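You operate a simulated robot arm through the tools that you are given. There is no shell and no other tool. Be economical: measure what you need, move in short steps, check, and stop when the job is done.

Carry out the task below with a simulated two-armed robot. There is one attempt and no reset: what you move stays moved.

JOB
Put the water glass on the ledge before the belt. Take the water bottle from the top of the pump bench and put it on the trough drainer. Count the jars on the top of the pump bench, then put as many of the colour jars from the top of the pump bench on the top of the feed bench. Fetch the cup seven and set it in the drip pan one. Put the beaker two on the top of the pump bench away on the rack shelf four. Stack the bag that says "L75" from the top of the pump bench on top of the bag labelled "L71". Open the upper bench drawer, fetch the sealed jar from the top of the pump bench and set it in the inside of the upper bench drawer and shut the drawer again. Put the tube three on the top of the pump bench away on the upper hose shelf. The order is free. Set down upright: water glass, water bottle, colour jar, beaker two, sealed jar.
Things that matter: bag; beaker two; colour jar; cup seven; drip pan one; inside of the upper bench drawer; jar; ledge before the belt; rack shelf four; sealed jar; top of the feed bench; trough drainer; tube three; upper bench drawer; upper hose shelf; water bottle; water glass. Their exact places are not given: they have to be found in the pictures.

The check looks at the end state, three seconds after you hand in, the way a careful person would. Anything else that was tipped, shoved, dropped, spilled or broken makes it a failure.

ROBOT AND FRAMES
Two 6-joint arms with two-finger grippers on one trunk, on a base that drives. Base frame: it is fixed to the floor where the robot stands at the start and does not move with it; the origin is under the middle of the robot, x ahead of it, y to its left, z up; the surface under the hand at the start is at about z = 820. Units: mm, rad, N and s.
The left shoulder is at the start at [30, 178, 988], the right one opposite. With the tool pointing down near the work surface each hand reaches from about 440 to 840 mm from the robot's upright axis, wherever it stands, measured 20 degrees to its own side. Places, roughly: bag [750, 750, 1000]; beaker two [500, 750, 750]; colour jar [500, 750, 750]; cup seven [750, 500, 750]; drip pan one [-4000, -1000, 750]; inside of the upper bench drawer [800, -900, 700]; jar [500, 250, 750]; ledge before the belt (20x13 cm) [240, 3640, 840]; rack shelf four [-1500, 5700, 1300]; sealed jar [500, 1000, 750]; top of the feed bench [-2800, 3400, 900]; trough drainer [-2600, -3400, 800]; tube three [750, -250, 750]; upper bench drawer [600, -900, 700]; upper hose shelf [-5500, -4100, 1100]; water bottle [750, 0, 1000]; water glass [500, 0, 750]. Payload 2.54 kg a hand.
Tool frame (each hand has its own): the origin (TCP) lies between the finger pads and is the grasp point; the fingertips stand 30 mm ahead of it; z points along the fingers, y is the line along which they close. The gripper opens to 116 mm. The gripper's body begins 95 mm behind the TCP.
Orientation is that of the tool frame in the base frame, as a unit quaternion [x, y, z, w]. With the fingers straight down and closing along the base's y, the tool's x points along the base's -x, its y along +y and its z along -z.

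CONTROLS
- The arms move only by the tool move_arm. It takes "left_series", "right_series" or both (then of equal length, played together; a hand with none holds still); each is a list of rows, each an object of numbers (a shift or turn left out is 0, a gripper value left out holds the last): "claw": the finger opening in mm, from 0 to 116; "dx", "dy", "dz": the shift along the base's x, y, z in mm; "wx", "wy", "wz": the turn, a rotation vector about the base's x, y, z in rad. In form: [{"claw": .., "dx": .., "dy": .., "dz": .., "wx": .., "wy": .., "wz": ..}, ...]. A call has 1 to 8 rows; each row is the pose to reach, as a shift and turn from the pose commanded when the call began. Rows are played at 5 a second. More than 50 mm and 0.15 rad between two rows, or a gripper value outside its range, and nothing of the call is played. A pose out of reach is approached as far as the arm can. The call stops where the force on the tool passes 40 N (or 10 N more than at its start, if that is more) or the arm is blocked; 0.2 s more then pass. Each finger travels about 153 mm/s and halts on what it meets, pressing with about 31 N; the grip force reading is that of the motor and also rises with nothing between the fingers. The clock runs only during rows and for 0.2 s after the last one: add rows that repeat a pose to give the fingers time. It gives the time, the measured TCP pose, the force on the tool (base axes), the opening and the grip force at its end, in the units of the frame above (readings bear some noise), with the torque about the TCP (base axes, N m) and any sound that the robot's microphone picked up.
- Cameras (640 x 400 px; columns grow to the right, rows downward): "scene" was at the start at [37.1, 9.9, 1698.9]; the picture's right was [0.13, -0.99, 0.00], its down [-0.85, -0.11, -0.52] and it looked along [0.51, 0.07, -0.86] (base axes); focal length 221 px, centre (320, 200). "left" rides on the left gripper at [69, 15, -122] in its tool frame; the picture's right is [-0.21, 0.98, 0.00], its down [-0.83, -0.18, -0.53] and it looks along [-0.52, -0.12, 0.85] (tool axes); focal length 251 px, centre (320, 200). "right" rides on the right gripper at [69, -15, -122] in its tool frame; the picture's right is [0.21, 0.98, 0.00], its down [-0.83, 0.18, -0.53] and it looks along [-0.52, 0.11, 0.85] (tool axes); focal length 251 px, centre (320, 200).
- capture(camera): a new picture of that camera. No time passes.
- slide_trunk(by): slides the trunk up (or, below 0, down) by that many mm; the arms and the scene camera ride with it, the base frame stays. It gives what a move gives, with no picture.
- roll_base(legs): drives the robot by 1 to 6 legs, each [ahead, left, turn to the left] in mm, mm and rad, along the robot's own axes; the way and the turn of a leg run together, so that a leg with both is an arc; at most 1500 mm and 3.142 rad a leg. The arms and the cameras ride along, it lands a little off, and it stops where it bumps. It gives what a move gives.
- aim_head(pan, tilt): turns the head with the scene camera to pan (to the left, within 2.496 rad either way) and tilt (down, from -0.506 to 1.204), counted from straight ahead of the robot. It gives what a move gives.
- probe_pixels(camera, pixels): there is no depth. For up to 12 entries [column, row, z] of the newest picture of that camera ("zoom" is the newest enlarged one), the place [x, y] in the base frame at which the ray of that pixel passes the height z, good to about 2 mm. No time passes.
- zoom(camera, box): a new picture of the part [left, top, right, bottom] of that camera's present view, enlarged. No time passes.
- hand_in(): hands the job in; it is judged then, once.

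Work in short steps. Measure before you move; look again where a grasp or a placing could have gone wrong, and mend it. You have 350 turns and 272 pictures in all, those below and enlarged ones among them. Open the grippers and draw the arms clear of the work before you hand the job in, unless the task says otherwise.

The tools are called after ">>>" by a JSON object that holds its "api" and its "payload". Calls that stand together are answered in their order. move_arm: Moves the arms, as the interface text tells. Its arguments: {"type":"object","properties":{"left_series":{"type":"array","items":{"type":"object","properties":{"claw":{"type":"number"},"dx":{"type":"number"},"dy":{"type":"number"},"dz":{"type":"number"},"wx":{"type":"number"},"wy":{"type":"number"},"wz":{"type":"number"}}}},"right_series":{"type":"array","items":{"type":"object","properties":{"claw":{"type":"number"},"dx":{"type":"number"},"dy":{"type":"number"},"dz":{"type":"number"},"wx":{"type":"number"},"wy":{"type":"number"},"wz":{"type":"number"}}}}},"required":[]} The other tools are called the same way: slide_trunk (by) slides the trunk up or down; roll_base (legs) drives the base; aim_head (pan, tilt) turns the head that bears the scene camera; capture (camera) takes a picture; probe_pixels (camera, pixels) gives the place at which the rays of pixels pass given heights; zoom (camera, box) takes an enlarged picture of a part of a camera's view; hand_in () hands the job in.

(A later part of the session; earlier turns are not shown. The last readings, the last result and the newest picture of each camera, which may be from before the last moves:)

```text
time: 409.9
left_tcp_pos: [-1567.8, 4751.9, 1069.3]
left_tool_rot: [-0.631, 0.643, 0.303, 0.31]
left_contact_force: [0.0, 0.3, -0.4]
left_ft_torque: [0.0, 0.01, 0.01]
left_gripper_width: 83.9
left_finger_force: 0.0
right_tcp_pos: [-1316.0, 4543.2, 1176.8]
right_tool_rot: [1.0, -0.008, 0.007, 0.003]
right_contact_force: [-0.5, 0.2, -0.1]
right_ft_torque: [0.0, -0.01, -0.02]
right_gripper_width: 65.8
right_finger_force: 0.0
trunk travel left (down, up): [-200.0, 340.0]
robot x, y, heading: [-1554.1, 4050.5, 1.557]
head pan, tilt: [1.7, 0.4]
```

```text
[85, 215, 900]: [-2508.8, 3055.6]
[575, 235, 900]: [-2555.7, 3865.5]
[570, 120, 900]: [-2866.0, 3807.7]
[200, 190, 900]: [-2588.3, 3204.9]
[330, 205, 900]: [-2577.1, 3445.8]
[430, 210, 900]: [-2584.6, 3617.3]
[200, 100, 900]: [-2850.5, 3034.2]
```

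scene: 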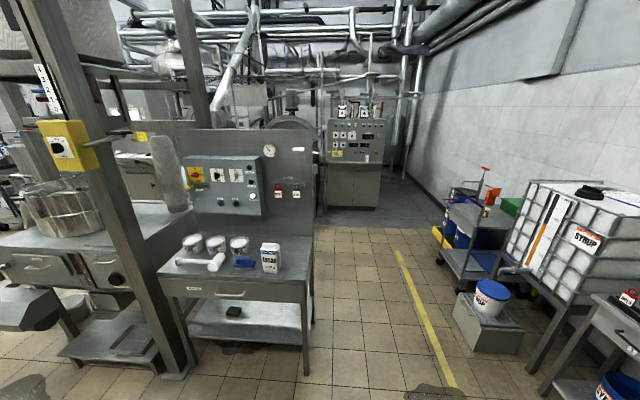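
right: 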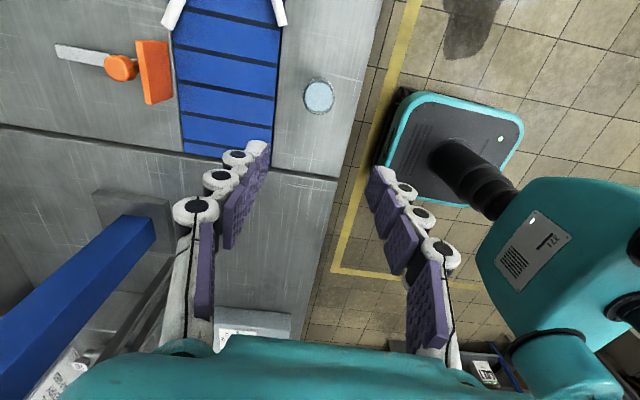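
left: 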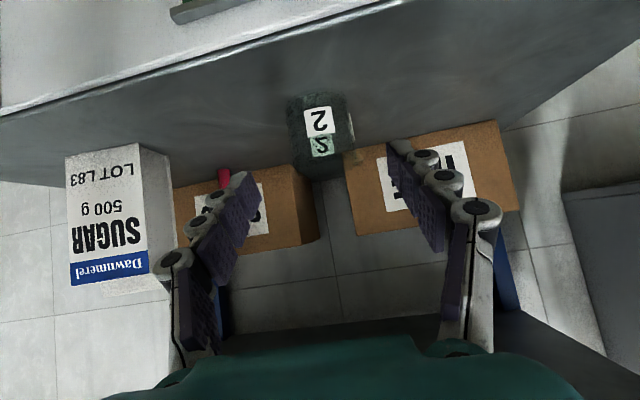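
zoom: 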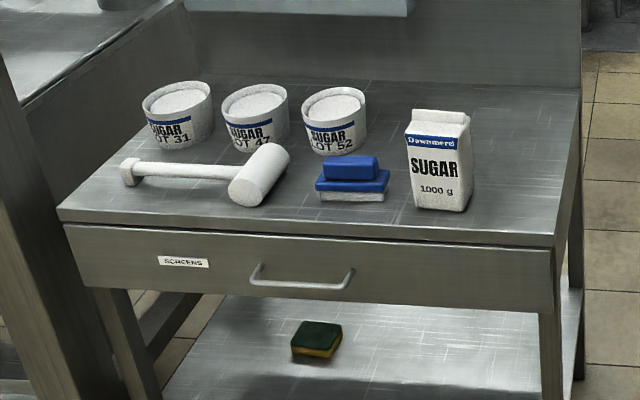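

The feed bench has free room at its +y end near (−2650…−2760, 3760). Now fetch two colour jars: untilt the left hand and drive to the pump bench.

>>> {"api": "move_arm", "payload": {"left_series": [{"wx": -0.15, "dz": 20}, {"wx": -0.3, "dz": 40}, {"wx": -0.45, "dz": 60}, {"wx": -0.6, "dz": 80}, {"wx": -0.75, "dz": 100, "dy": -30}, {"wx": -0.9, "dz": 120, "dy": -60}, {"wx": -0.9, "dz": 120, "dy": -105, "dx": -20}, {"wx": -0.9, "dz": 120, "dy": -150, "dx": -60}]}}

>>> {"api": "roll_base", "payload": {"legs": [[0, 0, -1.556], [400, -1400, 0], [400, -1400, 0], [0, -640, 0]]}}

```text
refused: row 8 steps farther than a row can; nothing moved
```

```text
time: 430.7
left_tcp_pos: [5.3, 685.6, 1070.2]
left_tool_rot: [-0.007, 0.901, 0.004, 0.434]
left_contact_force: [-0.2, -0.4, -0.2]
left_ft_torque: [0.06, 0.02, 0.04]
left_gripper_width: 83.9
left_finger_force: 0.1
right_tcp_pos: [-196.3, 428.1, 1177.9]
right_tool_rot: [0.714, -0.7, 0.003, 0.007]
right_contact_force: [-0.2, -0.4, -0.4]
right_ft_torque: [0.03, 0.02, 0.01]
right_gripper_width: 66.3
right_finger_force: 0.0
trunk travel left (down, up): [-200.0, 340.0]
robot x, y, heading: [-693.8, 651.3, 0.018]
head pan, tilt: [1.7, 0.4]
```

Arrived. Now untilt the left hand (wy +0.9), raising it and moving it to its side.

>>> {"api": "move_arm", "payload": {"left_series": [{"wy": 0.15, "dz": 20, "dy": 20}, {"wy": 0.3, "dz": 40, "dy": 40}, {"wy": 0.45, "dz": 60, "dy": 60}, {"wy": 0.6, "dz": 80, "dy": 85}, {"wy": 0.75, "dz": 100, "dy": 110, "dx": -15}, {"wy": 0.9, "dz": 120, "dy": 135, "dx": -35}, {"wy": 0.9, "dz": 130, "dy": 160, "dx": -65}, {"wy": 0.9, "dz": 130, "dy": 180, "dx": -100}]}}

>>> {"api": "roll_base", "payload": {"legs": [[690, -50, -0.018]]}}

>>> {"api": "aim_head", "payload": {"pan": 0.0, "tilt": 0.9}}

>>> {"api": "capture", "payload": {"camera": "left"}}

>>> {"api": "capture", "payload": {"camera": "right"}}

>>> {"api": "capture", "payload": {"camera": "scene"}}

```text
time: 432.5
left_tcp_pos: [-96.0, 865.9, 1199.7]
left_tool_rot: [-0.004, 1.0, 0.006, -0.002]
left_contact_force: [0.7, 0.0, -0.9]
left_ft_torque: [0.0, -0.03, 0.02]
left_gripper_width: 84.2
left_finger_force: 0.1
right_tcp_pos: [-196.5, 427.7, 1176.3]
right_tool_rot: [0.713, -0.701, 0.005, 0.007]
right_contact_force: [0.5, 0.0, 0.3]
right_ft_torque: [-0.01, -0.01, 0.01]
right_gripper_width: 65.7
right_finger_force: 0.1
trunk travel left (down, up): [-200.0, 340.0]
robot x, y, heading: [-691.8, 652.3, 0.021]
head pan, tilt: [1.7, 0.4]
```

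```text
time: 436.3
left_tcp_pos: [591.6, 815.0, 1198.2]
left_tool_rot: [0.003, 1.0, 0.006, -0.001]
left_contact_force: [-0.3, 0.1, -1.2]
left_ft_torque: [-0.01, 0.02, 0.01]
left_gripper_width: 84.0
left_finger_force: 0.1
right_tcp_pos: [486.0, 379.0, 1176.7]
right_tool_rot: [0.708, -0.706, 0.003, 0.007]
right_contact_force: [-0.4, 0.1, -0.7]
right_ft_torque: [-0.02, 0.04, 0.0]
right_gripper_width: 66.1
right_finger_force: 0.1
trunk travel left (down, up): [-200.0, 340.0]
robot x, y, heading: [-8.9, 611.2, 0.005]
head pan, tilt: [1.7, 0.4]
```

```text
time: 438.0
left_tcp_pos: [591.7, 816.5, 1198.6]
left_tool_rot: [0.003, 1.0, 0.005, -0.002]
left_contact_force: [-0.1, -0.2, 0.2]
left_ft_torque: [0.02, 0.01, -0.01]
left_gripper_width: 84.1
left_finger_force: 0.1
right_tcp_pos: [485.9, 379.3, 1177.3]
right_tool_rot: [0.708, -0.706, 0.003, 0.006]
right_contact_force: [0.9, 0.8, -0.2]
right_ft_torque: [-0.01, 0.01, 0.0]
right_gripper_width: 66.1
right_finger_force: 0.1
trunk travel left (down, up): [-200.0, 340.0]
robot x, y, heading: [-5.8, 612.1, 0.001]
head pan, tilt: [0.0, 0.901]
```

```text
91 pictures are left
```

left: 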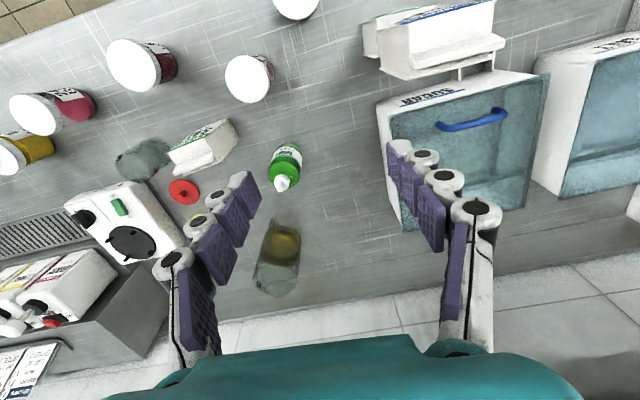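

```text
90 pictures are left
```

right: 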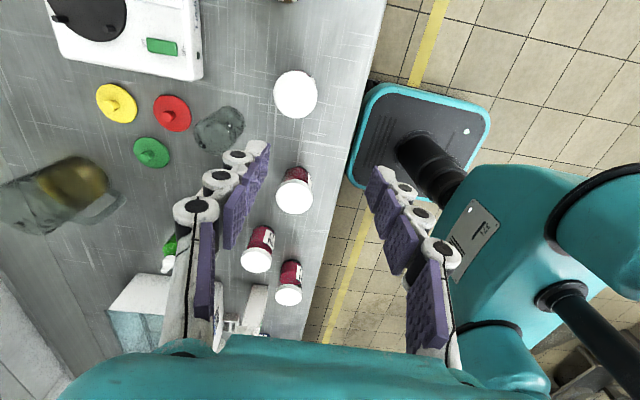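

```text
89 pictures are left
```

scene: 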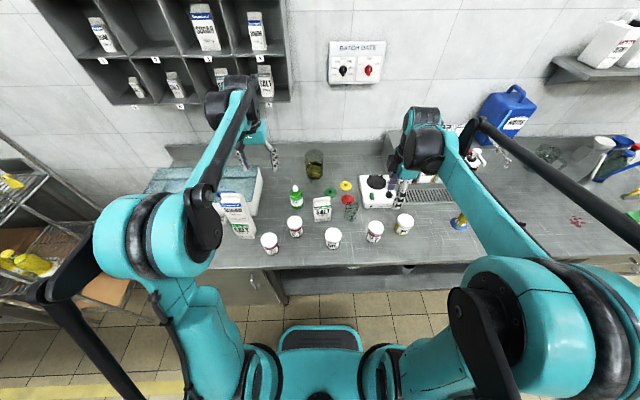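

>>> {"api": "probe_pixels", "payload": {"camera": "right", "pixels": [[295, 95, 893], [295, 197, 893], [257, 260, 893], [289, 295, 893]]}}

>>> {"api": "probe_pixels", "payload": {"camera": "left", "pixels": [[295, 2, 893], [247, 79, 893], [133, 66, 893], [37, 113, 893]]}}

>>> {"api": "zoom", "payload": {"camera": "scene", "box": [250, 190, 430, 270]}}

```text
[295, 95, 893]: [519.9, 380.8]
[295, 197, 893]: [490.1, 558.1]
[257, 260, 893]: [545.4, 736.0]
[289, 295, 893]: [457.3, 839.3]
```

```text
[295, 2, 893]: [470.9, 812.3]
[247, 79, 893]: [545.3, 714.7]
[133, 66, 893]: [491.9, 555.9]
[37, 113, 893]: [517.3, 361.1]
```

```text
3.56 times, centred on (340, 230) of scene
```

zoom: 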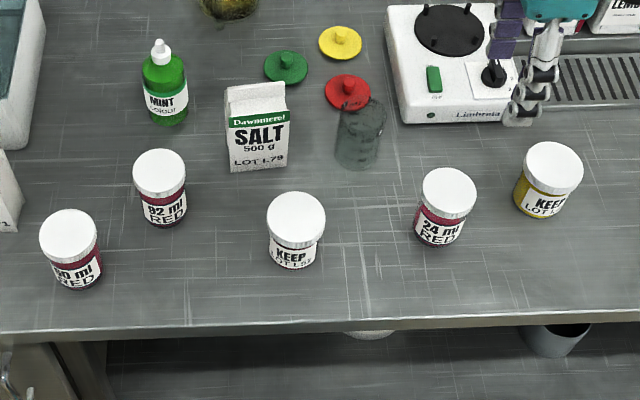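

Colour jars: 24 ml ≈ (519, 379), 92 ml ≈ (544, 719), lids ≈ z 905. I move both hands above their jars and down to z≈960.

>>> {"api": "move_arm", "payload": {"left_series": [{"dx": -20, "dy": -40, "claw": 90}, {"dx": -40, "dy": -80}, {"dx": -47, "dy": -97, "dz": -35}, {"dx": -47, "dy": -97, "dz": -80}, {"dx": -47, "dy": -97, "dz": -125}, {"dx": -47, "dy": -97, "dz": -170}, {"dx": -47, "dy": -97, "dz": -215}], "right_series": [{"dx": 16, "claw": 90}, {"dx": 33}, {"dx": 33, "dz": -35}, {"dx": 33, "dz": -80}, {"dx": 33, "dz": -125}, {"dx": 33, "dz": -165}, {"dx": 33, "dz": -195}]}}

>>> {"api": "capture", "payload": {"camera": "left"}}

>>> {"api": "capture", "payload": {"camera": "right"}}

```text
time: 439.6
left_tcp_pos: [544.7, 717.5, 986.6]
left_tool_rot: [0.002, 1.0, 0.005, -0.002]
left_contact_force: [0.3, 0.4, -1.0]
left_ft_torque: [0.01, 0.03, 0.0]
left_gripper_width: 89.5
left_finger_force: 0.0
right_tcp_pos: [517.2, 378.2, 981.8]
right_tool_rot: [0.709, -0.705, 0.003, 0.007]
right_contact_force: [0.1, -0.1, 0.3]
right_ft_torque: [0.01, 0.02, -0.02]
right_gripper_width: 89.8
right_finger_force: 0.1
trunk travel left (down, up): [-200.0, 340.0]
robot x, y, heading: [-9.5, 610.7, 0.008]
head pan, tilt: [0.0, 0.901]
```

```text
87 pictures are left
```

left: 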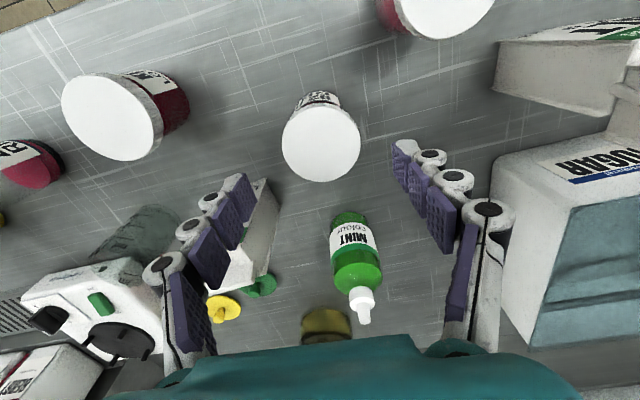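

```text
86 pictures are left
```

right: 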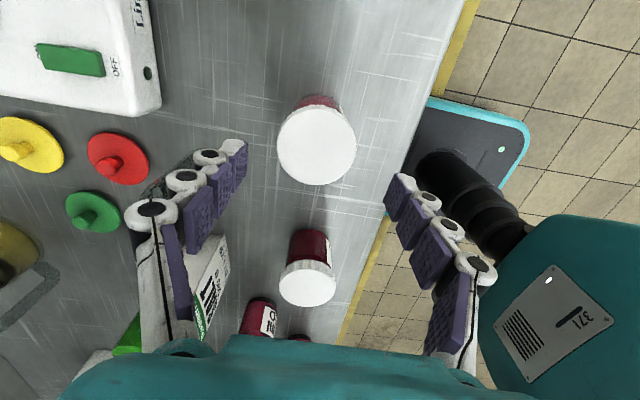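

>>> {"api": "probe_pixels", "payload": {"camera": "left", "pixels": [[321, 143, 905], [282, 143, 905], [361, 143, 905], [265, 185, 940]]}}

>>> {"api": "probe_pixels", "payload": {"camera": "right", "pixels": [[317, 145, 905], [278, 145, 905], [356, 145, 905], [205, 160, 905]]}}

```text
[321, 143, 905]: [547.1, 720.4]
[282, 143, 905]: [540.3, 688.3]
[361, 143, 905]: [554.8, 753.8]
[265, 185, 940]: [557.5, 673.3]
```

```text
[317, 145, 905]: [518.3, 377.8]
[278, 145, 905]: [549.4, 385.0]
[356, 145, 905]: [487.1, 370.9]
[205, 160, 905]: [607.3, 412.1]
```

Centred. Lower both to z≈880 and close.

>>> {"api": "move_arm", "payload": {"left_series": [{"dx": 2, "dy": 3, "dz": -40}, {"dx": 2, "dy": 3, "dz": -80}, {"dx": 2, "dy": 3, "dz": -106}, {"dx": 2, "dy": 3, "dz": -106, "claw": 72}, {"dx": 2, "dy": 3, "dz": -106, "claw": 58}, {"dx": 2, "dy": 3, "dz": -106, "claw": 48}, {"dx": 2, "dy": 3, "dz": -106, "claw": 48}], "right_series": [{"dx": 1, "dz": -40}, {"dx": 1, "dz": -80}, {"dx": 1, "dz": -102}, {"dx": 1, "dz": -102, "claw": 72}, {"dx": 1, "dz": -102, "claw": 58}, {"dx": 1, "dz": -102, "claw": 48}, {"dx": 1, "dz": -102, "claw": 48}]}}

```text
time: 441.2
left_tcp_pos: [546.5, 719.7, 878.3]
left_tool_rot: [0.003, 1.0, 0.005, -0.002]
left_contact_force: [-2.0, -0.3, 3.4]
left_ft_torque: [0.02, 0.04, 0.0]
left_gripper_width: 57.7
left_finger_force: 30.9
right_tcp_pos: [518.4, 379.2, 879.5]
right_tool_rot: [0.708, -0.706, 0.003, 0.006]
right_contact_force: [0.5, -0.5, -0.3]
right_ft_torque: [-0.01, 0.01, 0.0]
right_gripper_width: 58.5
right_finger_force: 30.7
trunk travel left (down, up): [-200.0, 340.0]
robot x, y, heading: [-7.1, 608.3, 0.004]
head pan, tilt: [0.0, 0.901]
```

Both gripped (~58 mm). Lift both smoothly.

>>> {"api": "move_arm", "payload": {"left_series": [{"dz": 15}, {"dz": 50}, {"dz": 95}, {"dz": 140}, {"dz": 185}, {"dz": 230}, {"dz": 275}, {"dz": 310}], "right_series": [{"dz": 15}, {"dz": 50}, {"dz": 95}, {"dz": 140}, {"dz": 185}, {"dz": 230}, {"dz": 275}, {"dz": 310}]}}

>>> {"api": "capture", "payload": {"camera": "scene"}}

```text
time: 443.0
left_tcp_pos: [546.0, 722.3, 1188.4]
left_tool_rot: [0.003, 1.0, 0.006, -0.001]
left_contact_force: [0.2, -0.8, -1.6]
left_ft_torque: [0.0, 0.01, 0.02]
left_gripper_width: 57.9
left_finger_force: 31.5
right_tcp_pos: [520.9, 378.1, 1189.8]
right_tool_rot: [0.708, -0.706, 0.004, 0.007]
right_contact_force: [0.3, -0.2, -0.4]
right_ft_torque: [-0.02, 0.01, 0.02]
right_gripper_width: 58.3
right_finger_force: 30.7
trunk travel left (down, up): [-200.0, 340.0]
robot x, y, heading: [-8.6, 614.9, 0.001]
head pan, tilt: [0.0, 0.901]
```

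```text
85 pictures are left
```

scene: 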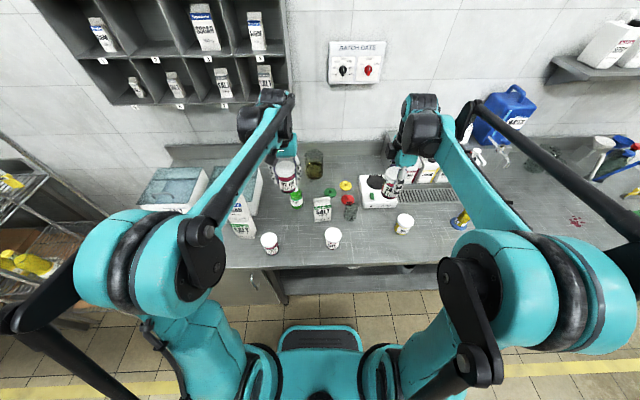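

Both jars lifted. Drive back, +y to y≈3760, turn round and approach the feed bench.

>>> {"api": "roll_base", "payload": {"legs": [[-720, 0, 0], [-200, 1450, 0], [-200, 1450, 0], [0, 245, 0], [0, 0, 3.141], [450, 0, 0]]}}

>>> {"api": "aim_head", "payload": {"pan": 0.0, "tilt": 0.65}}

>>> {"api": "capture", "payload": {"camera": "scene"}}

```text
time: 471.8
left_tcp_pos: [-2145.7, 3591.0, 1188.4]
left_tool_rot: [1.0, 0.019, 0.002, 0.006]
left_contact_force: [0.0, 0.3, -1.3]
left_ft_torque: [0.0, 0.0, -0.02]
left_gripper_width: 57.5
left_finger_force: 31.4
right_tcp_pos: [-2134.3, 3934.6, 1189.5]
right_tool_rot: [0.691, 0.723, 0.007, -0.004]
right_contact_force: [-0.2, -0.8, -1.9]
right_ft_torque: [0.02, -0.05, 0.01]
right_gripper_width: 58.2
right_finger_force: 31.0
trunk travel left (down, up): [-200.0, 340.0]
robot x, y, heading: [-1593.7, 3728.0, -3.09]
head pan, tilt: [0.0, 0.901]
```

```text
time: 472.6
left_tcp_pos: [-2144.6, 3591.0, 1188.0]
left_tool_rot: [1.0, 0.019, 0.002, 0.005]
left_contact_force: [0.3, -0.3, -1.2]
left_ft_torque: [0.0, -0.04, 0.01]
left_gripper_width: 57.7
left_finger_force: 31.1
right_tcp_pos: [-2133.1, 3934.3, 1188.8]
right_tool_rot: [0.691, 0.723, 0.007, -0.004]
right_contact_force: [1.3, 1.0, 0.8]
right_ft_torque: [-0.01, 0.0, 0.01]
right_gripper_width: 58.7
right_finger_force: 30.7
trunk travel left (down, up): [-200.0, 340.0]
robot x, y, heading: [-1589.3, 3726.1, -3.09]
head pan, tilt: [0.0, 0.649]
```

```text
84 pictures are left
```

scene: 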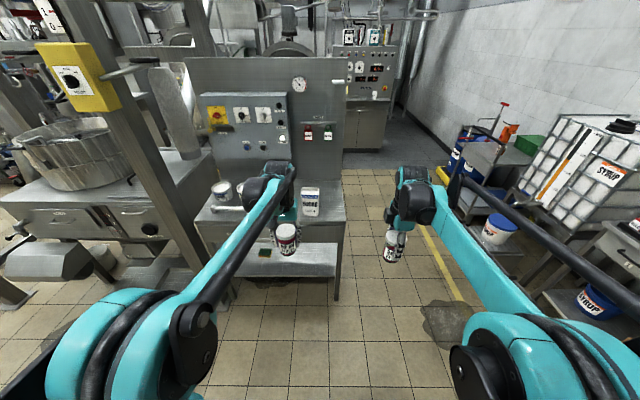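

>>> {"api": "zoom", "payload": {"camera": "scene", "box": [190, 170, 360, 270]}}

>>> {"api": "probe_pixels", "payload": {"camera": "zoom", "pixels": [[570, 185, 900], [585, 270, 900], [430, 180, 900], [485, 180, 900], [510, 250, 900], [400, 270, 900], [560, 145, 900]]}}

```text
3.76 times, centred on (275, 220) of scene
```

zoom: 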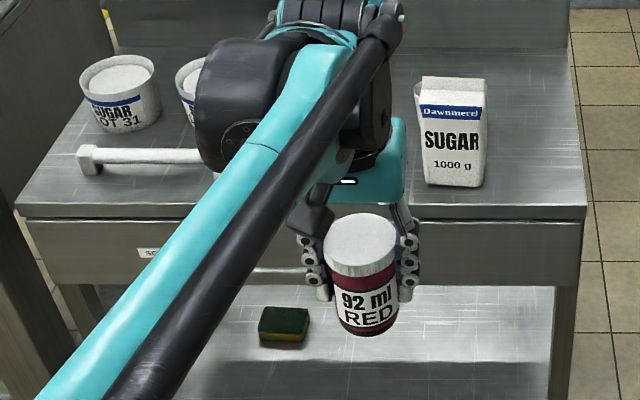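

```text
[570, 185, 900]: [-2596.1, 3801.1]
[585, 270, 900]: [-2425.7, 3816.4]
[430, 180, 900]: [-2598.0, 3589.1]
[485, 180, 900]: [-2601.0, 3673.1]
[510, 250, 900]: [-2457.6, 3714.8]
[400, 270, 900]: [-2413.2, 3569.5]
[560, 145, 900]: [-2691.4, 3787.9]
```

Free spot: y 3690–3810, x −2565…−2900 on the feed bench. Drive ahead 500 mm with heading fix.

>>> {"api": "roll_base", "payload": {"legs": [[0, 0, -0.052], [500, -15, 0]]}}

>>> {"api": "capture", "payload": {"camera": "left"}}

>>> {"api": "capture", "payload": {"camera": "scene"}}

```text
time: 476.0
left_tcp_pos: [-2664.8, 3641.1, 1186.0]
left_tool_rot: [1.0, -0.009, 0.002, 0.005]
left_contact_force: [0.3, 0.0, -0.6]
left_ft_torque: [0.0, -0.03, -0.01]
left_gripper_width: 57.6
left_finger_force: 31.2
right_tcp_pos: [-2632.5, 3983.9, 1188.4]
right_tool_rot: [0.711, 0.703, 0.007, -0.003]
right_contact_force: [-0.5, 0.3, -1.0]
right_ft_torque: [0.02, -0.04, -0.01]
right_gripper_width: 58.2
right_finger_force: 31.3
trunk travel left (down, up): [-200.0, 340.0]
robot x, y, heading: [-2105.2, 3745.1, 3.137]
head pan, tilt: [0.0, 0.649]
```

```text
82 pictures are left
```

left: 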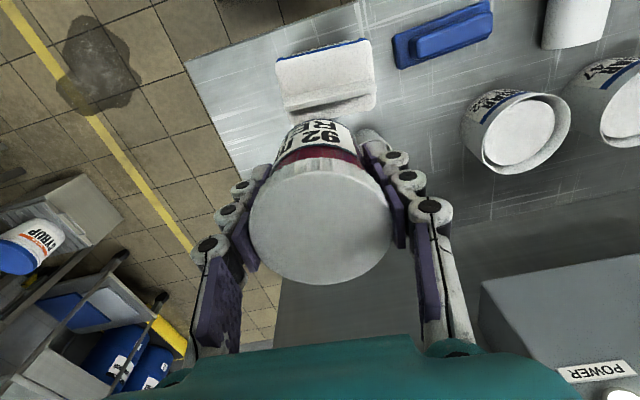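

```text
81 pictures are left
```

scene: 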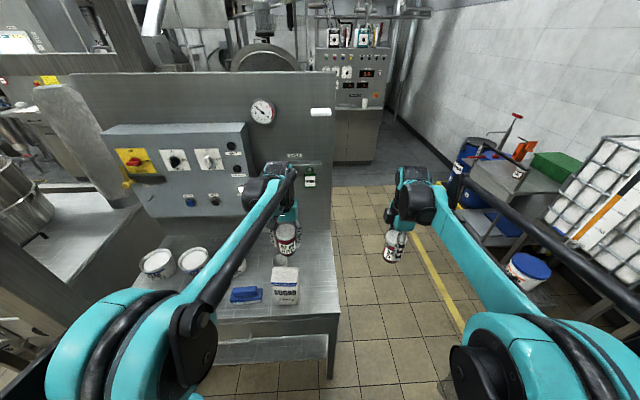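

>>> {"api": "probe_pixels", "payload": {"camera": "scene", "pixels": [[328, 231, 900], [338, 317, 900], [298, 275, 1060], [297, 302, 900], [246, 130, 1300], [310, 185, 1250]]}}

>>> {"api": "probe_pixels", "payload": {"camera": "left", "pixels": [[186, 63, 900], [186, 63, 880], [240, 170, 900], [278, 330, 900], [375, 95, 1060], [480, 290, 1200]]}}

```text
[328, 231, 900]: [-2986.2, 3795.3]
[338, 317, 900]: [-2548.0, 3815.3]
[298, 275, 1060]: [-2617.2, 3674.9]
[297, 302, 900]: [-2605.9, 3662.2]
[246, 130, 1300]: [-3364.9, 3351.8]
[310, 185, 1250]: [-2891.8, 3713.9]
```

```text
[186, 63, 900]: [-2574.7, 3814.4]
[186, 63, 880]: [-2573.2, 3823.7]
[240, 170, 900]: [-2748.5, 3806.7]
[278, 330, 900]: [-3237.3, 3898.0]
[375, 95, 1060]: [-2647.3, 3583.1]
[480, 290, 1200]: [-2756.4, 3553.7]
```

Bench top ≈ z 860. Left hand: move the 92 ml jar to (−2780, 3755) and lower to z≈950.

>>> {"api": "move_arm", "payload": {"left_series": [{"dx": -30, "dy": 30}, {"dx": -60, "dy": 60}, {"dx": -90, "dy": 88}, {"dx": -115, "dy": 114}, {"dx": -115, "dy": 114, "dz": -48}, {"dx": -115, "dy": 114, "dz": -96}, {"dx": -115, "dy": 114, "dz": -145}, {"dx": -115, "dy": 114, "dz": -190}]}}

>>> {"api": "capture", "payload": {"camera": "left"}}

>>> {"api": "zoom", "payload": {"camera": "scene", "box": [200, 170, 360, 340]}}

```text
time: 477.8
left_tcp_pos: [-2782.8, 3752.8, 996.6]
left_tool_rot: [1.0, -0.009, 0.002, 0.004]
left_contact_force: [0.0, 0.3, -1.5]
left_ft_torque: [-0.01, -0.02, 0.0]
left_gripper_width: 57.5
left_finger_force: 31.2
right_tcp_pos: [-2632.6, 3983.8, 1189.2]
right_tool_rot: [0.71, 0.704, 0.006, -0.003]
right_contact_force: [-0.1, 0.1, -0.5]
right_ft_torque: [0.0, -0.03, 0.02]
right_gripper_width: 57.9
right_finger_force: 31.2
trunk travel left (down, up): [-200.0, 340.0]
robot x, y, heading: [-2109.0, 3748.4, 3.134]
head pan, tilt: [0.0, 0.649]
```

```text
80 pictures are left
```

left: 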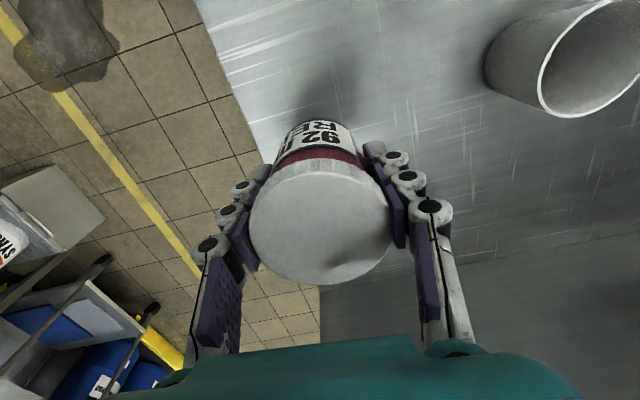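

```text
2.35 times, centred on (280, 255) of scene
```

zoom: 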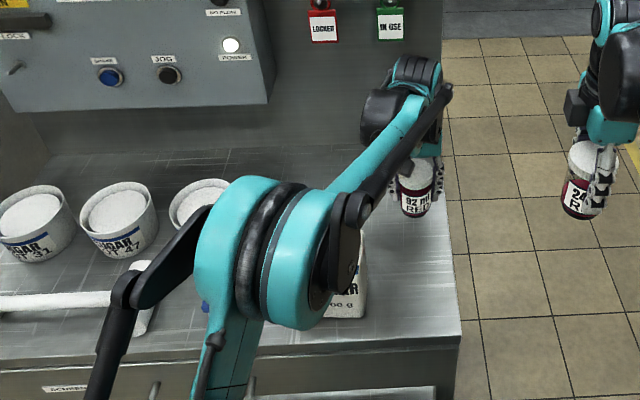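

Good position. Lower toward contact.

>>> {"api": "move_arm", "payload": {"left_series": [{"dz": -20, "dy": -6}, {"dz": -42, "dy": -6}, {"dz": -58, "dy": -6}, {"dz": -66, "dy": -6}]}}

>>> {"api": "move_arm", "payload": {"left_series": [{"dz": -3}, {"dz": -6}, {"dz": -9}, {"dz": -12}, {"dz": -15}]}}

```text
time: 478.8
left_tcp_pos: [-2777.4, 3749.1, 933.4]
left_tool_rot: [1.0, -0.009, 0.001, 0.005]
left_contact_force: [3.1, -1.0, 13.8]
left_ft_torque: [-0.09, -0.01, 0.0]
left_gripper_width: 57.9
left_finger_force: 31.3
right_tcp_pos: [-2631.3, 3982.9, 1189.7]
right_tool_rot: [0.711, 0.704, 0.006, -0.004]
right_contact_force: [-0.2, -0.4, -0.8]
right_ft_torque: [-0.03, -0.02, -0.04]
right_gripper_width: 58.2
right_finger_force: 30.5
trunk travel left (down, up): [-200.0, 340.0]
robot x, y, heading: [-2107.0, 3745.5, 3.136]
head pan, tilt: [0.0, 0.649]
```

```text
time: 480.0
left_tcp_pos: [-2777.3, 3747.9, 917.6]
left_tool_rot: [1.0, -0.01, 0.001, 0.005]
left_contact_force: [1.7, -0.9, 24.3]
left_ft_torque: [0.01, -0.03, -0.01]
left_gripper_width: 57.7
left_finger_force: 31.3
right_tcp_pos: [-2630.2, 3984.1, 1190.4]
right_tool_rot: [0.71, 0.704, 0.005, -0.005]
right_contact_force: [0.6, -0.5, -1.7]
right_ft_torque: [-0.01, 0.04, 0.0]
right_gripper_width: 58.3
right_finger_force: 30.7
trunk travel left (down, up): [-200.0, 340.0]
robot x, y, heading: [-2103.8, 3742.3, 3.133]
head pan, tilt: [0.0, 0.649]
```

Contact came earlier (surface ≈ 875); the grip slid a bit. I ease up 8 mm, open and check.

>>> {"api": "move_arm", "payload": {"left_series": [{"dz": 2}, {"dz": 2, "claw": 64}, {"dz": 2, "claw": 80}, {"dz": 4, "claw": 92}, {"dz": 20}, {"dz": 60}, {"dz": 105}]}}

>>> {"api": "capture", "payload": {"camera": "left"}}

>>> {"api": "zoom", "payload": {"camera": "scene", "box": [200, 170, 360, 340]}}

```text
time: 481.6
left_tcp_pos: [-2781.0, 3749.2, 1019.7]
left_tool_rot: [1.0, -0.01, 0.002, 0.005]
left_contact_force: [-0.1, -0.3, 0.2]
left_ft_torque: [0.02, 0.0, -0.01]
left_gripper_width: 92.2
left_finger_force: 0.2
right_tcp_pos: [-2631.0, 3982.0, 1188.8]
right_tool_rot: [0.71, 0.704, 0.006, -0.004]
right_contact_force: [0.5, -0.1, -0.1]
right_ft_torque: [0.03, 0.01, 0.02]
right_gripper_width: 58.3
right_finger_force: 30.8
trunk travel left (down, up): [-200.0, 340.0]
robot x, y, heading: [-2108.4, 3742.6, 3.135]
head pan, tilt: [0.0, 0.649]
```

```text
78 pictures are left
```

left: 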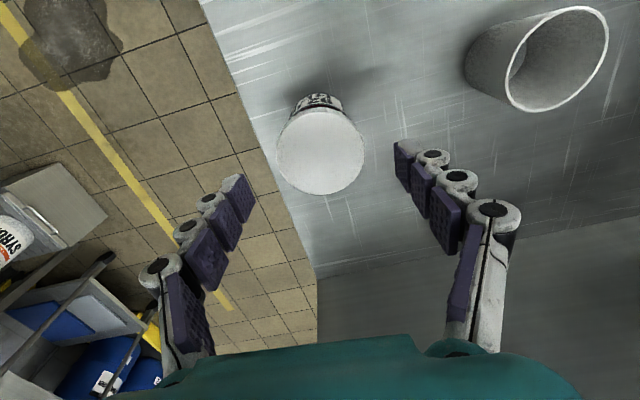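

```text
2.35 times, centred on (280, 255) of scene
```

zoom: 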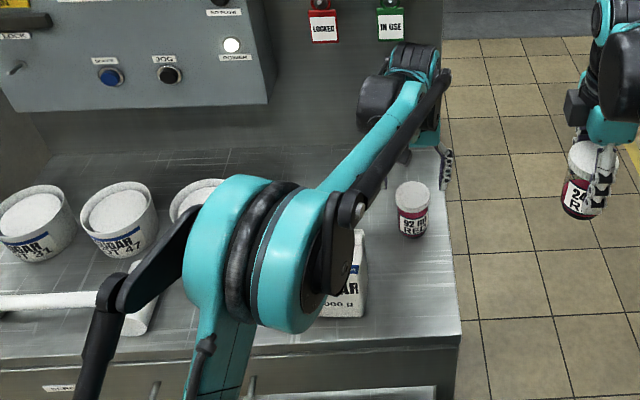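

Standing. Raise and withdraw the left hand.

>>> {"api": "move_arm", "payload": {"left_series": [{"dz": 45}, {"dz": 90}, {"dz": 135}, {"dz": 175}, {"dz": 175, "dx": 40, "dy": -25}, {"dz": 175, "dx": 80, "dy": -50}, {"dz": 175, "dx": 120, "dy": -80}, {"dz": 175, "dx": 150, "dy": -115}]}}

>>> {"api": "move_arm", "payload": {"right_series": [{"dy": -40}, {"dy": -80}, {"dx": -5, "dy": -120}, {"dx": -10, "dy": -160}, {"dx": -17, "dy": -200}, {"dx": -22, "dy": -237}, {"dx": -22, "dy": -237, "dz": -45}, {"dx": -22, "dy": -237, "dz": -90}]}}

>>> {"api": "capture", "payload": {"camera": "right"}}

>>> {"api": "zoom", "payload": {"camera": "scene", "box": [200, 170, 360, 340]}}

```text
time: 483.4
left_tcp_pos: [-2627.0, 3632.9, 1197.4]
left_tool_rot: [1.0, -0.009, 0.002, 0.005]
left_contact_force: [-0.4, -0.3, 0.8]
left_ft_torque: [0.06, 0.04, 0.02]
left_gripper_width: 91.8
left_finger_force: 0.1
right_tcp_pos: [-2632.2, 3982.1, 1189.5]
right_tool_rot: [0.71, 0.704, 0.007, -0.004]
right_contact_force: [-0.1, -0.5, -0.5]
right_ft_torque: [0.02, 0.02, -0.02]
right_gripper_width: 58.2
right_finger_force: 30.7
trunk travel left (down, up): [-200.0, 340.0]
robot x, y, heading: [-2104.1, 3744.2, 3.136]
head pan, tilt: [0.0, 0.649]
```

```text
time: 485.2
left_tcp_pos: [-2629.1, 3633.0, 1195.7]
left_tool_rot: [1.0, -0.009, 0.002, 0.005]
left_contact_force: [-0.1, -0.7, -0.4]
left_ft_torque: [0.05, -0.01, -0.01]
left_gripper_width: 92.1
left_finger_force: 0.2
right_tcp_pos: [-2654.6, 3747.5, 1097.7]
right_tool_rot: [0.71, 0.704, 0.008, -0.004]
right_contact_force: [-0.3, 0.2, -0.8]
right_ft_torque: [0.03, -0.03, 0.03]
right_gripper_width: 58.2
right_finger_force: 31.1
trunk travel left (down, up): [-200.0, 340.0]
robot x, y, heading: [-2102.6, 3746.7, 3.133]
head pan, tilt: [0.0, 0.649]
```

```text
76 pictures are left
```

right: 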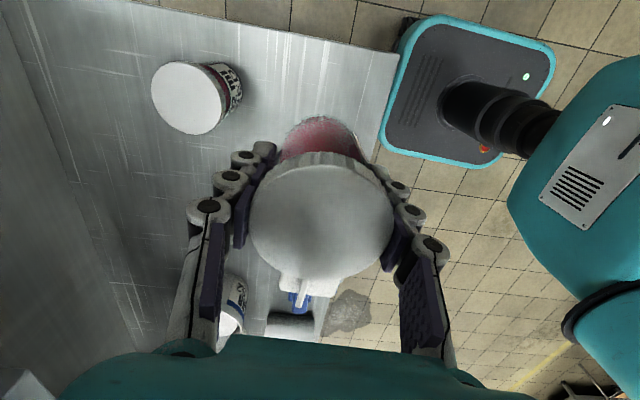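

```text
2.35 times, centred on (280, 255) of scene
```

zoom: 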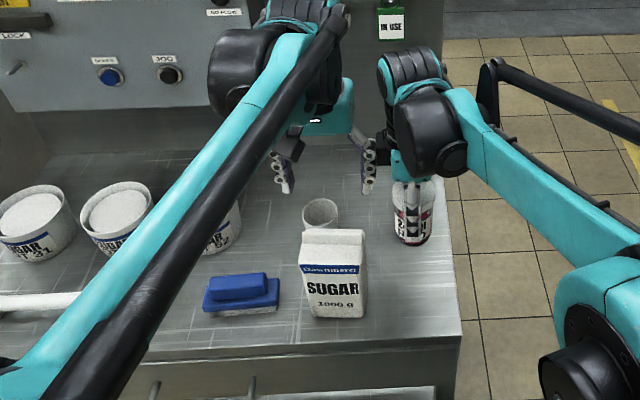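

Lower the right jar; move the left hand 60 mm away for clearance.

>>> {"api": "move_arm", "payload": {"left_series": [{"dy": -30}, {"dy": -60}, {"dy": -60}, {"dy": -60}], "right_series": [{"dz": -40}, {"dz": -85}, {"dz": -125}, {"dz": -148}]}}

>>> {"api": "move_arm", "payload": {"right_series": [{"dz": -3}, {"dz": -6}, {"dz": -9}, {"dz": -11}]}}

```text
time: 486.2
left_tcp_pos: [-2627.3, 3573.1, 1197.2]
left_tool_rot: [1.0, -0.01, 0.001, 0.005]
left_contact_force: [1.4, 0.4, 0.3]
left_ft_torque: [0.02, 0.0, 0.0]
left_gripper_width: 91.8
left_finger_force: 0.0
right_tcp_pos: [-2656.1, 3743.6, 950.4]
right_tool_rot: [0.71, 0.704, 0.007, -0.004]
right_contact_force: [0.1, 0.1, -0.1]
right_ft_torque: [0.02, -0.05, 0.02]
right_gripper_width: 58.4
right_finger_force: 31.1
trunk travel left (down, up): [-200.0, 340.0]
robot x, y, heading: [-2108.3, 3744.1, 3.134]
head pan, tilt: [0.0, 0.649]
```

```text
time: 487.2
left_tcp_pos: [-2628.0, 3574.8, 1197.5]
left_tool_rot: [1.0, -0.009, 0.001, 0.005]
left_contact_force: [0.1, 0.5, 0.1]
left_ft_torque: [-0.02, 0.0, 0.01]
left_gripper_width: 92.1
left_finger_force: 0.1
right_tcp_pos: [-2654.4, 3745.4, 939.7]
right_tool_rot: [0.71, 0.704, 0.006, -0.003]
right_contact_force: [-0.1, 0.6, -1.0]
right_ft_torque: [0.02, -0.03, -0.03]
right_gripper_width: 58.3
right_finger_force: 30.9
trunk travel left (down, up): [-200.0, 340.0]
robot x, y, heading: [-2105.0, 3747.7, 3.139]
head pan, tilt: [0.0, 0.649]
```

>>> {"api": "move_arm", "payload": {"right_series": [{"dz": -2}, {"dz": -4}, {"dz": -6}, {"dz": -7}]}}

```text
time: 488.2
left_tcp_pos: [-2625.6, 3574.4, 1197.6]
left_tool_rot: [1.0, -0.01, 0.001, 0.006]
left_contact_force: [-0.6, 0.8, 0.0]
left_ft_torque: [0.0, 0.02, 0.03]
left_gripper_width: 92.2
left_finger_force: 0.0
right_tcp_pos: [-2653.3, 3746.4, 934.6]
right_tool_rot: [0.71, 0.704, 0.007, -0.004]
right_contact_force: [-5.7, 0.6, 24.9]
right_ft_torque: [0.06, 0.29, -0.06]
right_gripper_width: 58.4
right_finger_force: 30.8
trunk travel left (down, up): [-200.0, 340.0]
robot x, y, heading: [-2110.5, 3741.0, 3.136]
head pan, tilt: [0.0, 0.649]
```

Contact. Ease, release, rise.

>>> {"api": "move_arm", "payload": {"right_series": [{"dz": 2}, {"dz": 2, "claw": 64}, {"dz": 2, "claw": 78}, {"dz": 4, "claw": 90}, {"dz": 25}, {"dz": 70}, {"dz": 115}, {"dz": 160}]}}

>>> {"api": "move_arm", "payload": {"right_series": [{"dz": 45}, {"dz": 95}, {"dz": 95, "dx": 40, "dy": 30}, {"dz": 95, "dx": 75, "dy": 65}, {"dz": 95, "dx": 100, "dy": 100}]}}

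>>> {"api": "zoom", "payload": {"camera": "scene", "box": [200, 170, 360, 340]}}

```text
time: 490.0
left_tcp_pos: [-2627.5, 3574.3, 1196.9]
left_tool_rot: [1.0, -0.01, 0.001, 0.005]
left_contact_force: [0.3, -0.2, 0.5]
left_ft_torque: [-0.01, 0.06, -0.03]
left_gripper_width: 92.0
left_finger_force: 0.1
right_tcp_pos: [-2652.8, 3746.4, 1093.1]
right_tool_rot: [0.71, 0.704, 0.006, -0.003]
right_contact_force: [-0.1, -0.4, 0.1]
right_ft_torque: [0.0, 0.0, 0.03]
right_gripper_width: 90.2
right_finger_force: 0.1
trunk travel left (down, up): [-200.0, 340.0]
robot x, y, heading: [-2104.2, 3746.5, 3.134]
head pan, tilt: [0.0, 0.649]
```

```text
time: 491.2
left_tcp_pos: [-2625.7, 3575.3, 1195.9]
left_tool_rot: [1.0, -0.01, 0.002, 0.005]
left_contact_force: [0.1, 0.0, 0.3]
left_ft_torque: [-0.07, 0.04, -0.02]
left_gripper_width: 92.1
left_finger_force: 0.1
right_tcp_pos: [-2554.4, 3848.2, 1186.7]
right_tool_rot: [0.71, 0.704, 0.006, -0.004]
right_contact_force: [0.3, -0.1, 0.3]
right_ft_torque: [-0.03, 0.04, 0.0]
right_gripper_width: 89.8
right_finger_force: 0.1
trunk travel left (down, up): [-200.0, 340.0]
robot x, y, heading: [-2106.4, 3742.9, 3.131]
head pan, tilt: [0.0, 0.649]
```

```text
2.35 times, centred on (280, 255) of scene
```

zoom: 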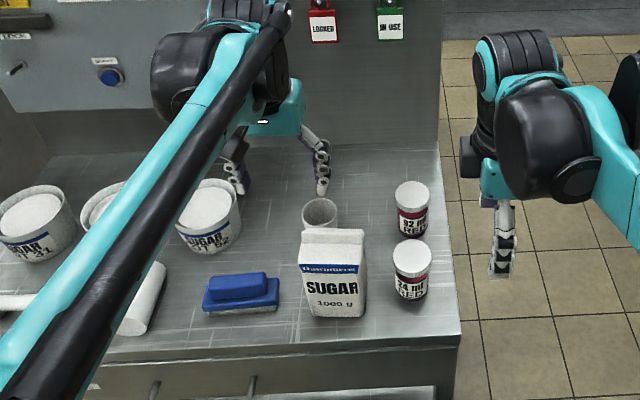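

Both colour jars stand on the feed bench. Now fetch cup seven: drive back to the pump bench.

>>> {"api": "roll_base", "payload": {"legs": [[-1100, 0, 0], [0, 0, 3.14], [200, -1450, 0], [100, -1450, 0], [0, -170, 0]]}}

>>> {"api": "roll_base", "payload": {"legs": [[680, 0, 0]]}}

>>> {"api": "aim_head", "payload": {"pan": -0.2, "tilt": 0.9}}

>>> {"api": "capture", "payload": {"camera": "scene"}}

>>> {"api": "capture", "payload": {"camera": "right"}}

```text
time: 519.0
left_tcp_pos: [132.3, 975.8, 1196.7]
left_tool_rot: [-0.055, 0.998, 0.005, -0.002]
left_contact_force: [-0.2, -0.7, -0.2]
left_ft_torque: [0.05, 0.01, 0.03]
left_gripper_width: 91.8
left_finger_force: 0.1
right_tcp_pos: [94.8, 696.1, 1186.6]
right_tool_rot: [0.748, -0.664, 0.003, 0.007]
right_contact_force: [-0.9, -0.8, 0.1]
right_ft_torque: [0.05, 0.01, 0.0]
right_gripper_width: 90.1
right_finger_force: 0.0
trunk travel left (down, up): [-200.0, 340.0]
robot x, y, heading: [-361.9, 742.4, 0.115]
head pan, tilt: [0.0, 0.649]
```

```text
time: 522.2
left_tcp_pos: [625.9, 1039.9, 1195.1]
left_tool_rot: [-0.062, 0.998, 0.004, -0.003]
left_contact_force: [0.8, -0.1, -0.2]
left_ft_torque: [-0.04, 0.09, -0.03]
left_gripper_width: 92.0
left_finger_force: 0.1
right_tcp_pos: [594.1, 760.6, 1185.5]
right_tool_rot: [0.754, -0.657, 0.002, 0.007]
right_contact_force: [1.2, 0.4, 0.5]
right_ft_torque: [-0.02, 0.07, 0.03]
right_gripper_width: 89.8
right_finger_force: 0.2
trunk travel left (down, up): [-200.0, 340.0]
robot x, y, heading: [133.4, 795.7, 0.129]
head pan, tilt: [0.0, 0.649]
stopped in leg 1: the robot was blocked; the commanded pose is now the measured one
```

```text
time: 523.0
left_tcp_pos: [624.2, 1040.1, 1197.1]
left_tool_rot: [-0.062, 0.998, 0.005, -0.002]
left_contact_force: [-0.8, 0.5, 0.8]
left_ft_torque: [0.01, -0.01, 0.02]
left_gripper_width: 92.0
left_finger_force: 0.1
right_tcp_pos: [591.7, 758.1, 1187.0]
right_tool_rot: [0.753, -0.658, 0.004, 0.006]
right_contact_force: [0.1, -0.4, -0.3]
right_ft_torque: [0.0, 0.01, 0.0]
right_gripper_width: 90.0
right_finger_force: 0.1
trunk travel left (down, up): [-200.0, 340.0]
robot x, y, heading: [135.9, 793.6, 0.136]
head pan, tilt: [-0.201, 0.901]
```

```text
73 pictures are left
```

scene: 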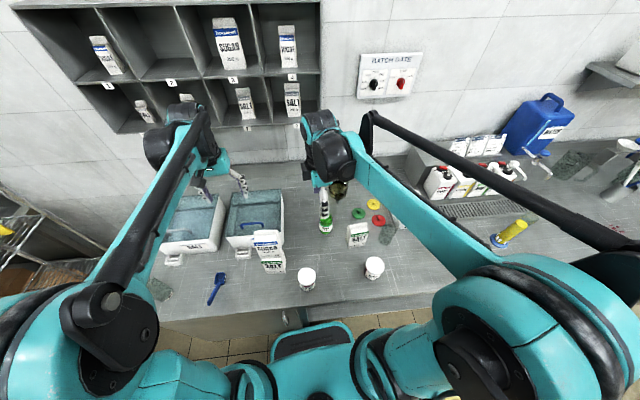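

```text
72 pictures are left
```

right: 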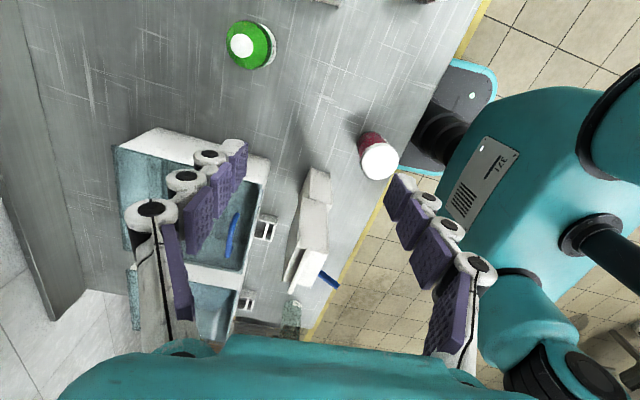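

The base bumped the bench (I was nearer than planned). I check the bag stack and items, then back off and straighten.

>>> {"api": "zoom", "payload": {"camera": "scene", "box": [220, 170, 420, 310]}}

>>> {"api": "roll_base", "payload": {"legs": [[-180, 0, 0], [0, 0, -0.134]]}}

```text
2.86 times, centred on (320, 240) of scene
```

zoom: 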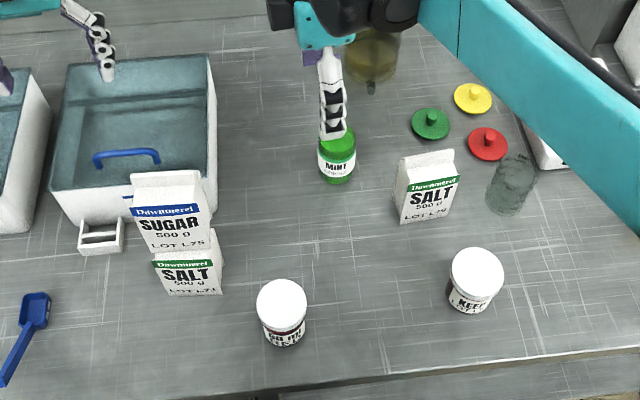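

```text
time: 525.0
left_tcp_pos: [475.1, 946.7, 1196.8]
left_tool_rot: [0.003, 1.0, 0.005, -0.001]
left_contact_force: [-0.3, 0.3, 0.3]
left_ft_torque: [0.02, 0.0, 0.0]
left_gripper_width: 92.0
left_finger_force: 0.0
right_tcp_pos: [405.9, 673.1, 1186.2]
right_tool_rot: [0.709, -0.706, 0.003, 0.006]
right_contact_force: [-0.9, -0.5, -0.9]
right_ft_torque: [0.02, 0.0, 0.01]
right_gripper_width: 90.3
right_finger_force: 0.0
trunk travel left (down, up): [-200.0, 340.0]
robot x, y, heading: [-41.2, 772.6, -0.0]
head pan, tilt: [-0.201, 0.901]
```

All intact. Sidestep right to y≈660 and look at the cup with the right hand camera.

>>> {"api": "roll_base", "payload": {"legs": [[30, -115, 0]]}}

>>> {"api": "move_arm", "payload": {"right_series": [{"dx": 35, "dy": -20}, {"dx": 70, "dy": -40}, {"dx": 110, "dy": -58}, {"dx": 150, "dy": -75}, {"dx": 180, "dy": -88, "dz": -30}]}}

>>> {"api": "capture", "payload": {"camera": "right"}}

>>> {"api": "zoom", "payload": {"camera": "scene", "box": [340, 170, 420, 240]}}

```text
time: 526.3
left_tcp_pos: [505.6, 834.3, 1197.1]
left_tool_rot: [0.004, 1.0, 0.005, -0.002]
left_contact_force: [0.7, -1.4, 0.3]
left_ft_torque: [0.05, 0.01, -0.02]
left_gripper_width: 92.0
left_finger_force: 0.2
right_tcp_pos: [437.7, 558.9, 1187.7]
right_tool_rot: [0.708, -0.706, 0.002, 0.006]
right_contact_force: [0.8, -0.6, 0.7]
right_ft_torque: [0.04, 0.02, 0.0]
right_gripper_width: 90.1
right_finger_force: 0.1
trunk travel left (down, up): [-200.0, 340.0]
robot x, y, heading: [-10.3, 655.4, 0.004]
head pan, tilt: [-0.201, 0.901]
```

```text
time: 527.5
left_tcp_pos: [507.3, 832.9, 1196.3]
left_tool_rot: [0.003, 1.0, 0.006, -0.003]
left_contact_force: [0.8, 0.6, 0.1]
left_ft_torque: [0.03, 0.05, -0.04]
left_gripper_width: 91.9
left_finger_force: 0.1
right_tcp_pos: [620.6, 471.2, 1154.5]
right_tool_rot: [0.709, -0.705, 0.002, 0.007]
right_contact_force: [0.7, 0.7, -1.2]
right_ft_torque: [-0.01, 0.05, 0.06]
right_gripper_width: 89.7
right_finger_force: 0.0
trunk travel left (down, up): [-200.0, 340.0]
robot x, y, heading: [-12.6, 660.9, 0.008]
head pan, tilt: [-0.201, 0.901]
```

```text
70 pictures are left
```

right: 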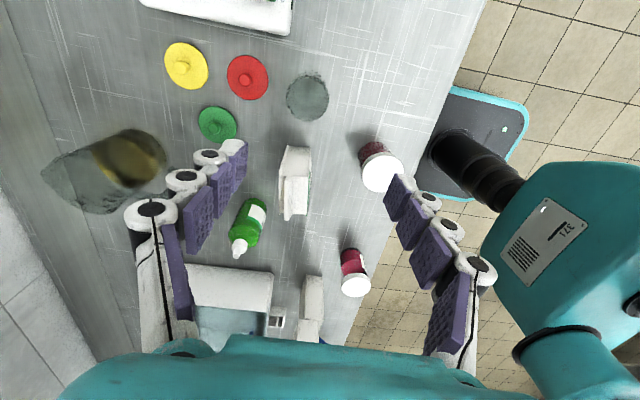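

```text
5.71 times, centred on (380, 205) of scene
```

zoom: 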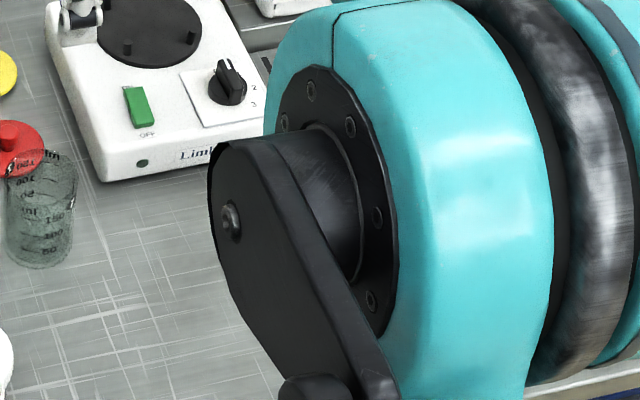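

>>> {"api": "zoom", "payload": {"camera": "scene", "box": [295, 190, 355, 230]}}

>>> {"api": "probe_pixels", "payload": {"camera": "right", "pixels": [[307, 96, 905], [286, 96, 905], [329, 96, 905], [307, 100, 820], [295, 185, 965]]}}

```text
10.00 times, centred on (325, 210) of scene
```

zoom: 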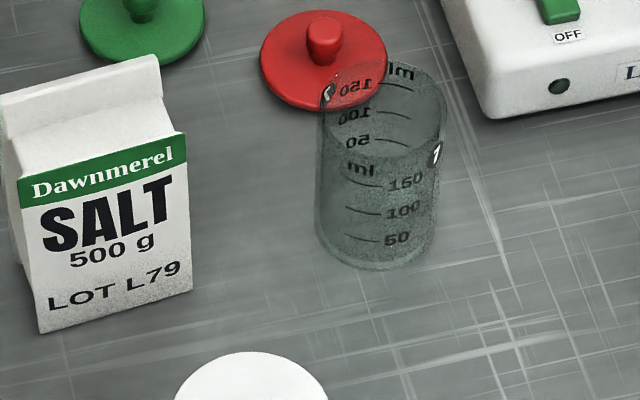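

```text
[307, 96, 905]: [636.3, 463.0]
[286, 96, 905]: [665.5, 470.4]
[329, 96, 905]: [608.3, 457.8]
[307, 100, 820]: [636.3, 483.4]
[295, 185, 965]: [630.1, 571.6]
```

Cup centre ≈ (636, 466), ~58 mm wide. Move over and descend to z≈950.

>>> {"api": "move_arm", "payload": {"right_series": [{"dx": 15, "dy": -5, "dz": -20, "claw": 82}, {"dx": 15, "dy": -5, "dz": -65}, {"dx": 15, "dy": -5, "dz": -110}, {"dx": 15, "dy": -5, "dz": -155}, {"dx": 15, "dy": -5, "dz": -195}]}}

>>> {"api": "capture", "payload": {"camera": "right"}}

```text
time: 528.7
left_tcp_pos: [506.2, 832.1, 1196.7]
left_tool_rot: [0.004, 1.0, 0.005, -0.002]
left_contact_force: [0.4, -0.2, -0.1]
left_ft_torque: [0.0, 0.02, -0.02]
left_gripper_width: 92.0
left_finger_force: 0.2
right_tcp_pos: [633.1, 468.9, 961.8]
right_tool_rot: [0.708, -0.706, 0.002, 0.007]
right_contact_force: [-0.3, 0.4, 0.1]
right_ft_torque: [-0.01, 0.0, 0.0]
right_gripper_width: 81.9
right_finger_force: 0.0
trunk travel left (down, up): [-200.0, 340.0]
robot x, y, heading: [-14.9, 659.7, 0.004]
head pan, tilt: [-0.201, 0.901]
```

```text
67 pictures are left
```

right: 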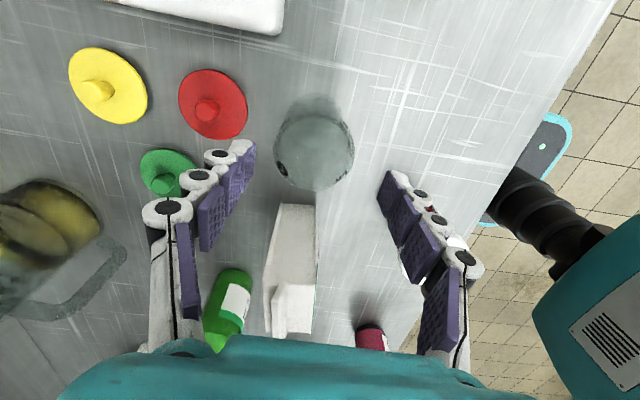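

>>> {"api": "probe_pixels", "payload": {"camera": "right", "pixels": [[314, 152, 905], [274, 152, 905], [355, 152, 905], [312, 115, 820]]}}

>>> {"api": "move_arm", "payload": {"right_series": [{"dx": 2, "dy": -3, "dz": -40}, {"dx": 2, "dy": -3, "dz": -75}, {"dx": 2, "dy": -3, "dz": -90}, {"dx": 2, "dy": -3, "dz": -90}]}}

>>> {"api": "zoom", "payload": {"camera": "right", "box": [220, 60, 420, 260]}}

```text
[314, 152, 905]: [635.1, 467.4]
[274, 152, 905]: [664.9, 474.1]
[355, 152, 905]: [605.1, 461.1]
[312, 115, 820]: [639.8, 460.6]
```

```text
time: 529.7
left_tcp_pos: [505.7, 835.2, 1197.6]
left_tool_rot: [0.004, 1.0, 0.005, -0.002]
left_contact_force: [-0.2, -0.4, -0.1]
left_ft_torque: [0.0, 0.03, -0.01]
left_gripper_width: 92.1
left_finger_force: 0.0
right_tcp_pos: [634.0, 463.9, 872.3]
right_tool_rot: [0.708, -0.706, 0.003, 0.007]
right_contact_force: [-0.1, 0.4, 1.5]
right_ft_torque: [-0.04, 0.01, 0.0]
right_gripper_width: 82.0
right_finger_force: 0.0
trunk travel left (down, up): [-200.0, 340.0]
robot x, y, heading: [-10.7, 656.9, -0.003]
head pan, tilt: [-0.201, 0.901]
```

```text
2.00 times, centred on (320, 160) of right
```

zoom: 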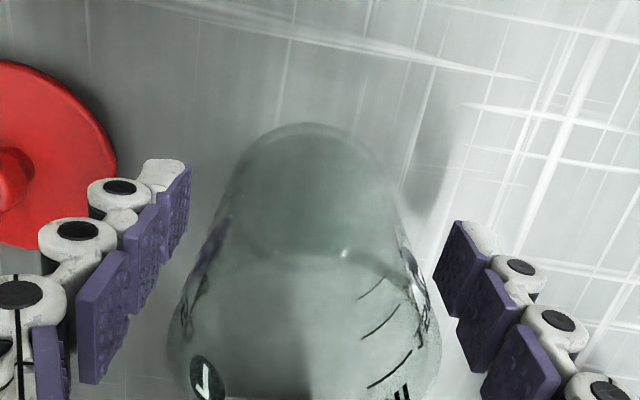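

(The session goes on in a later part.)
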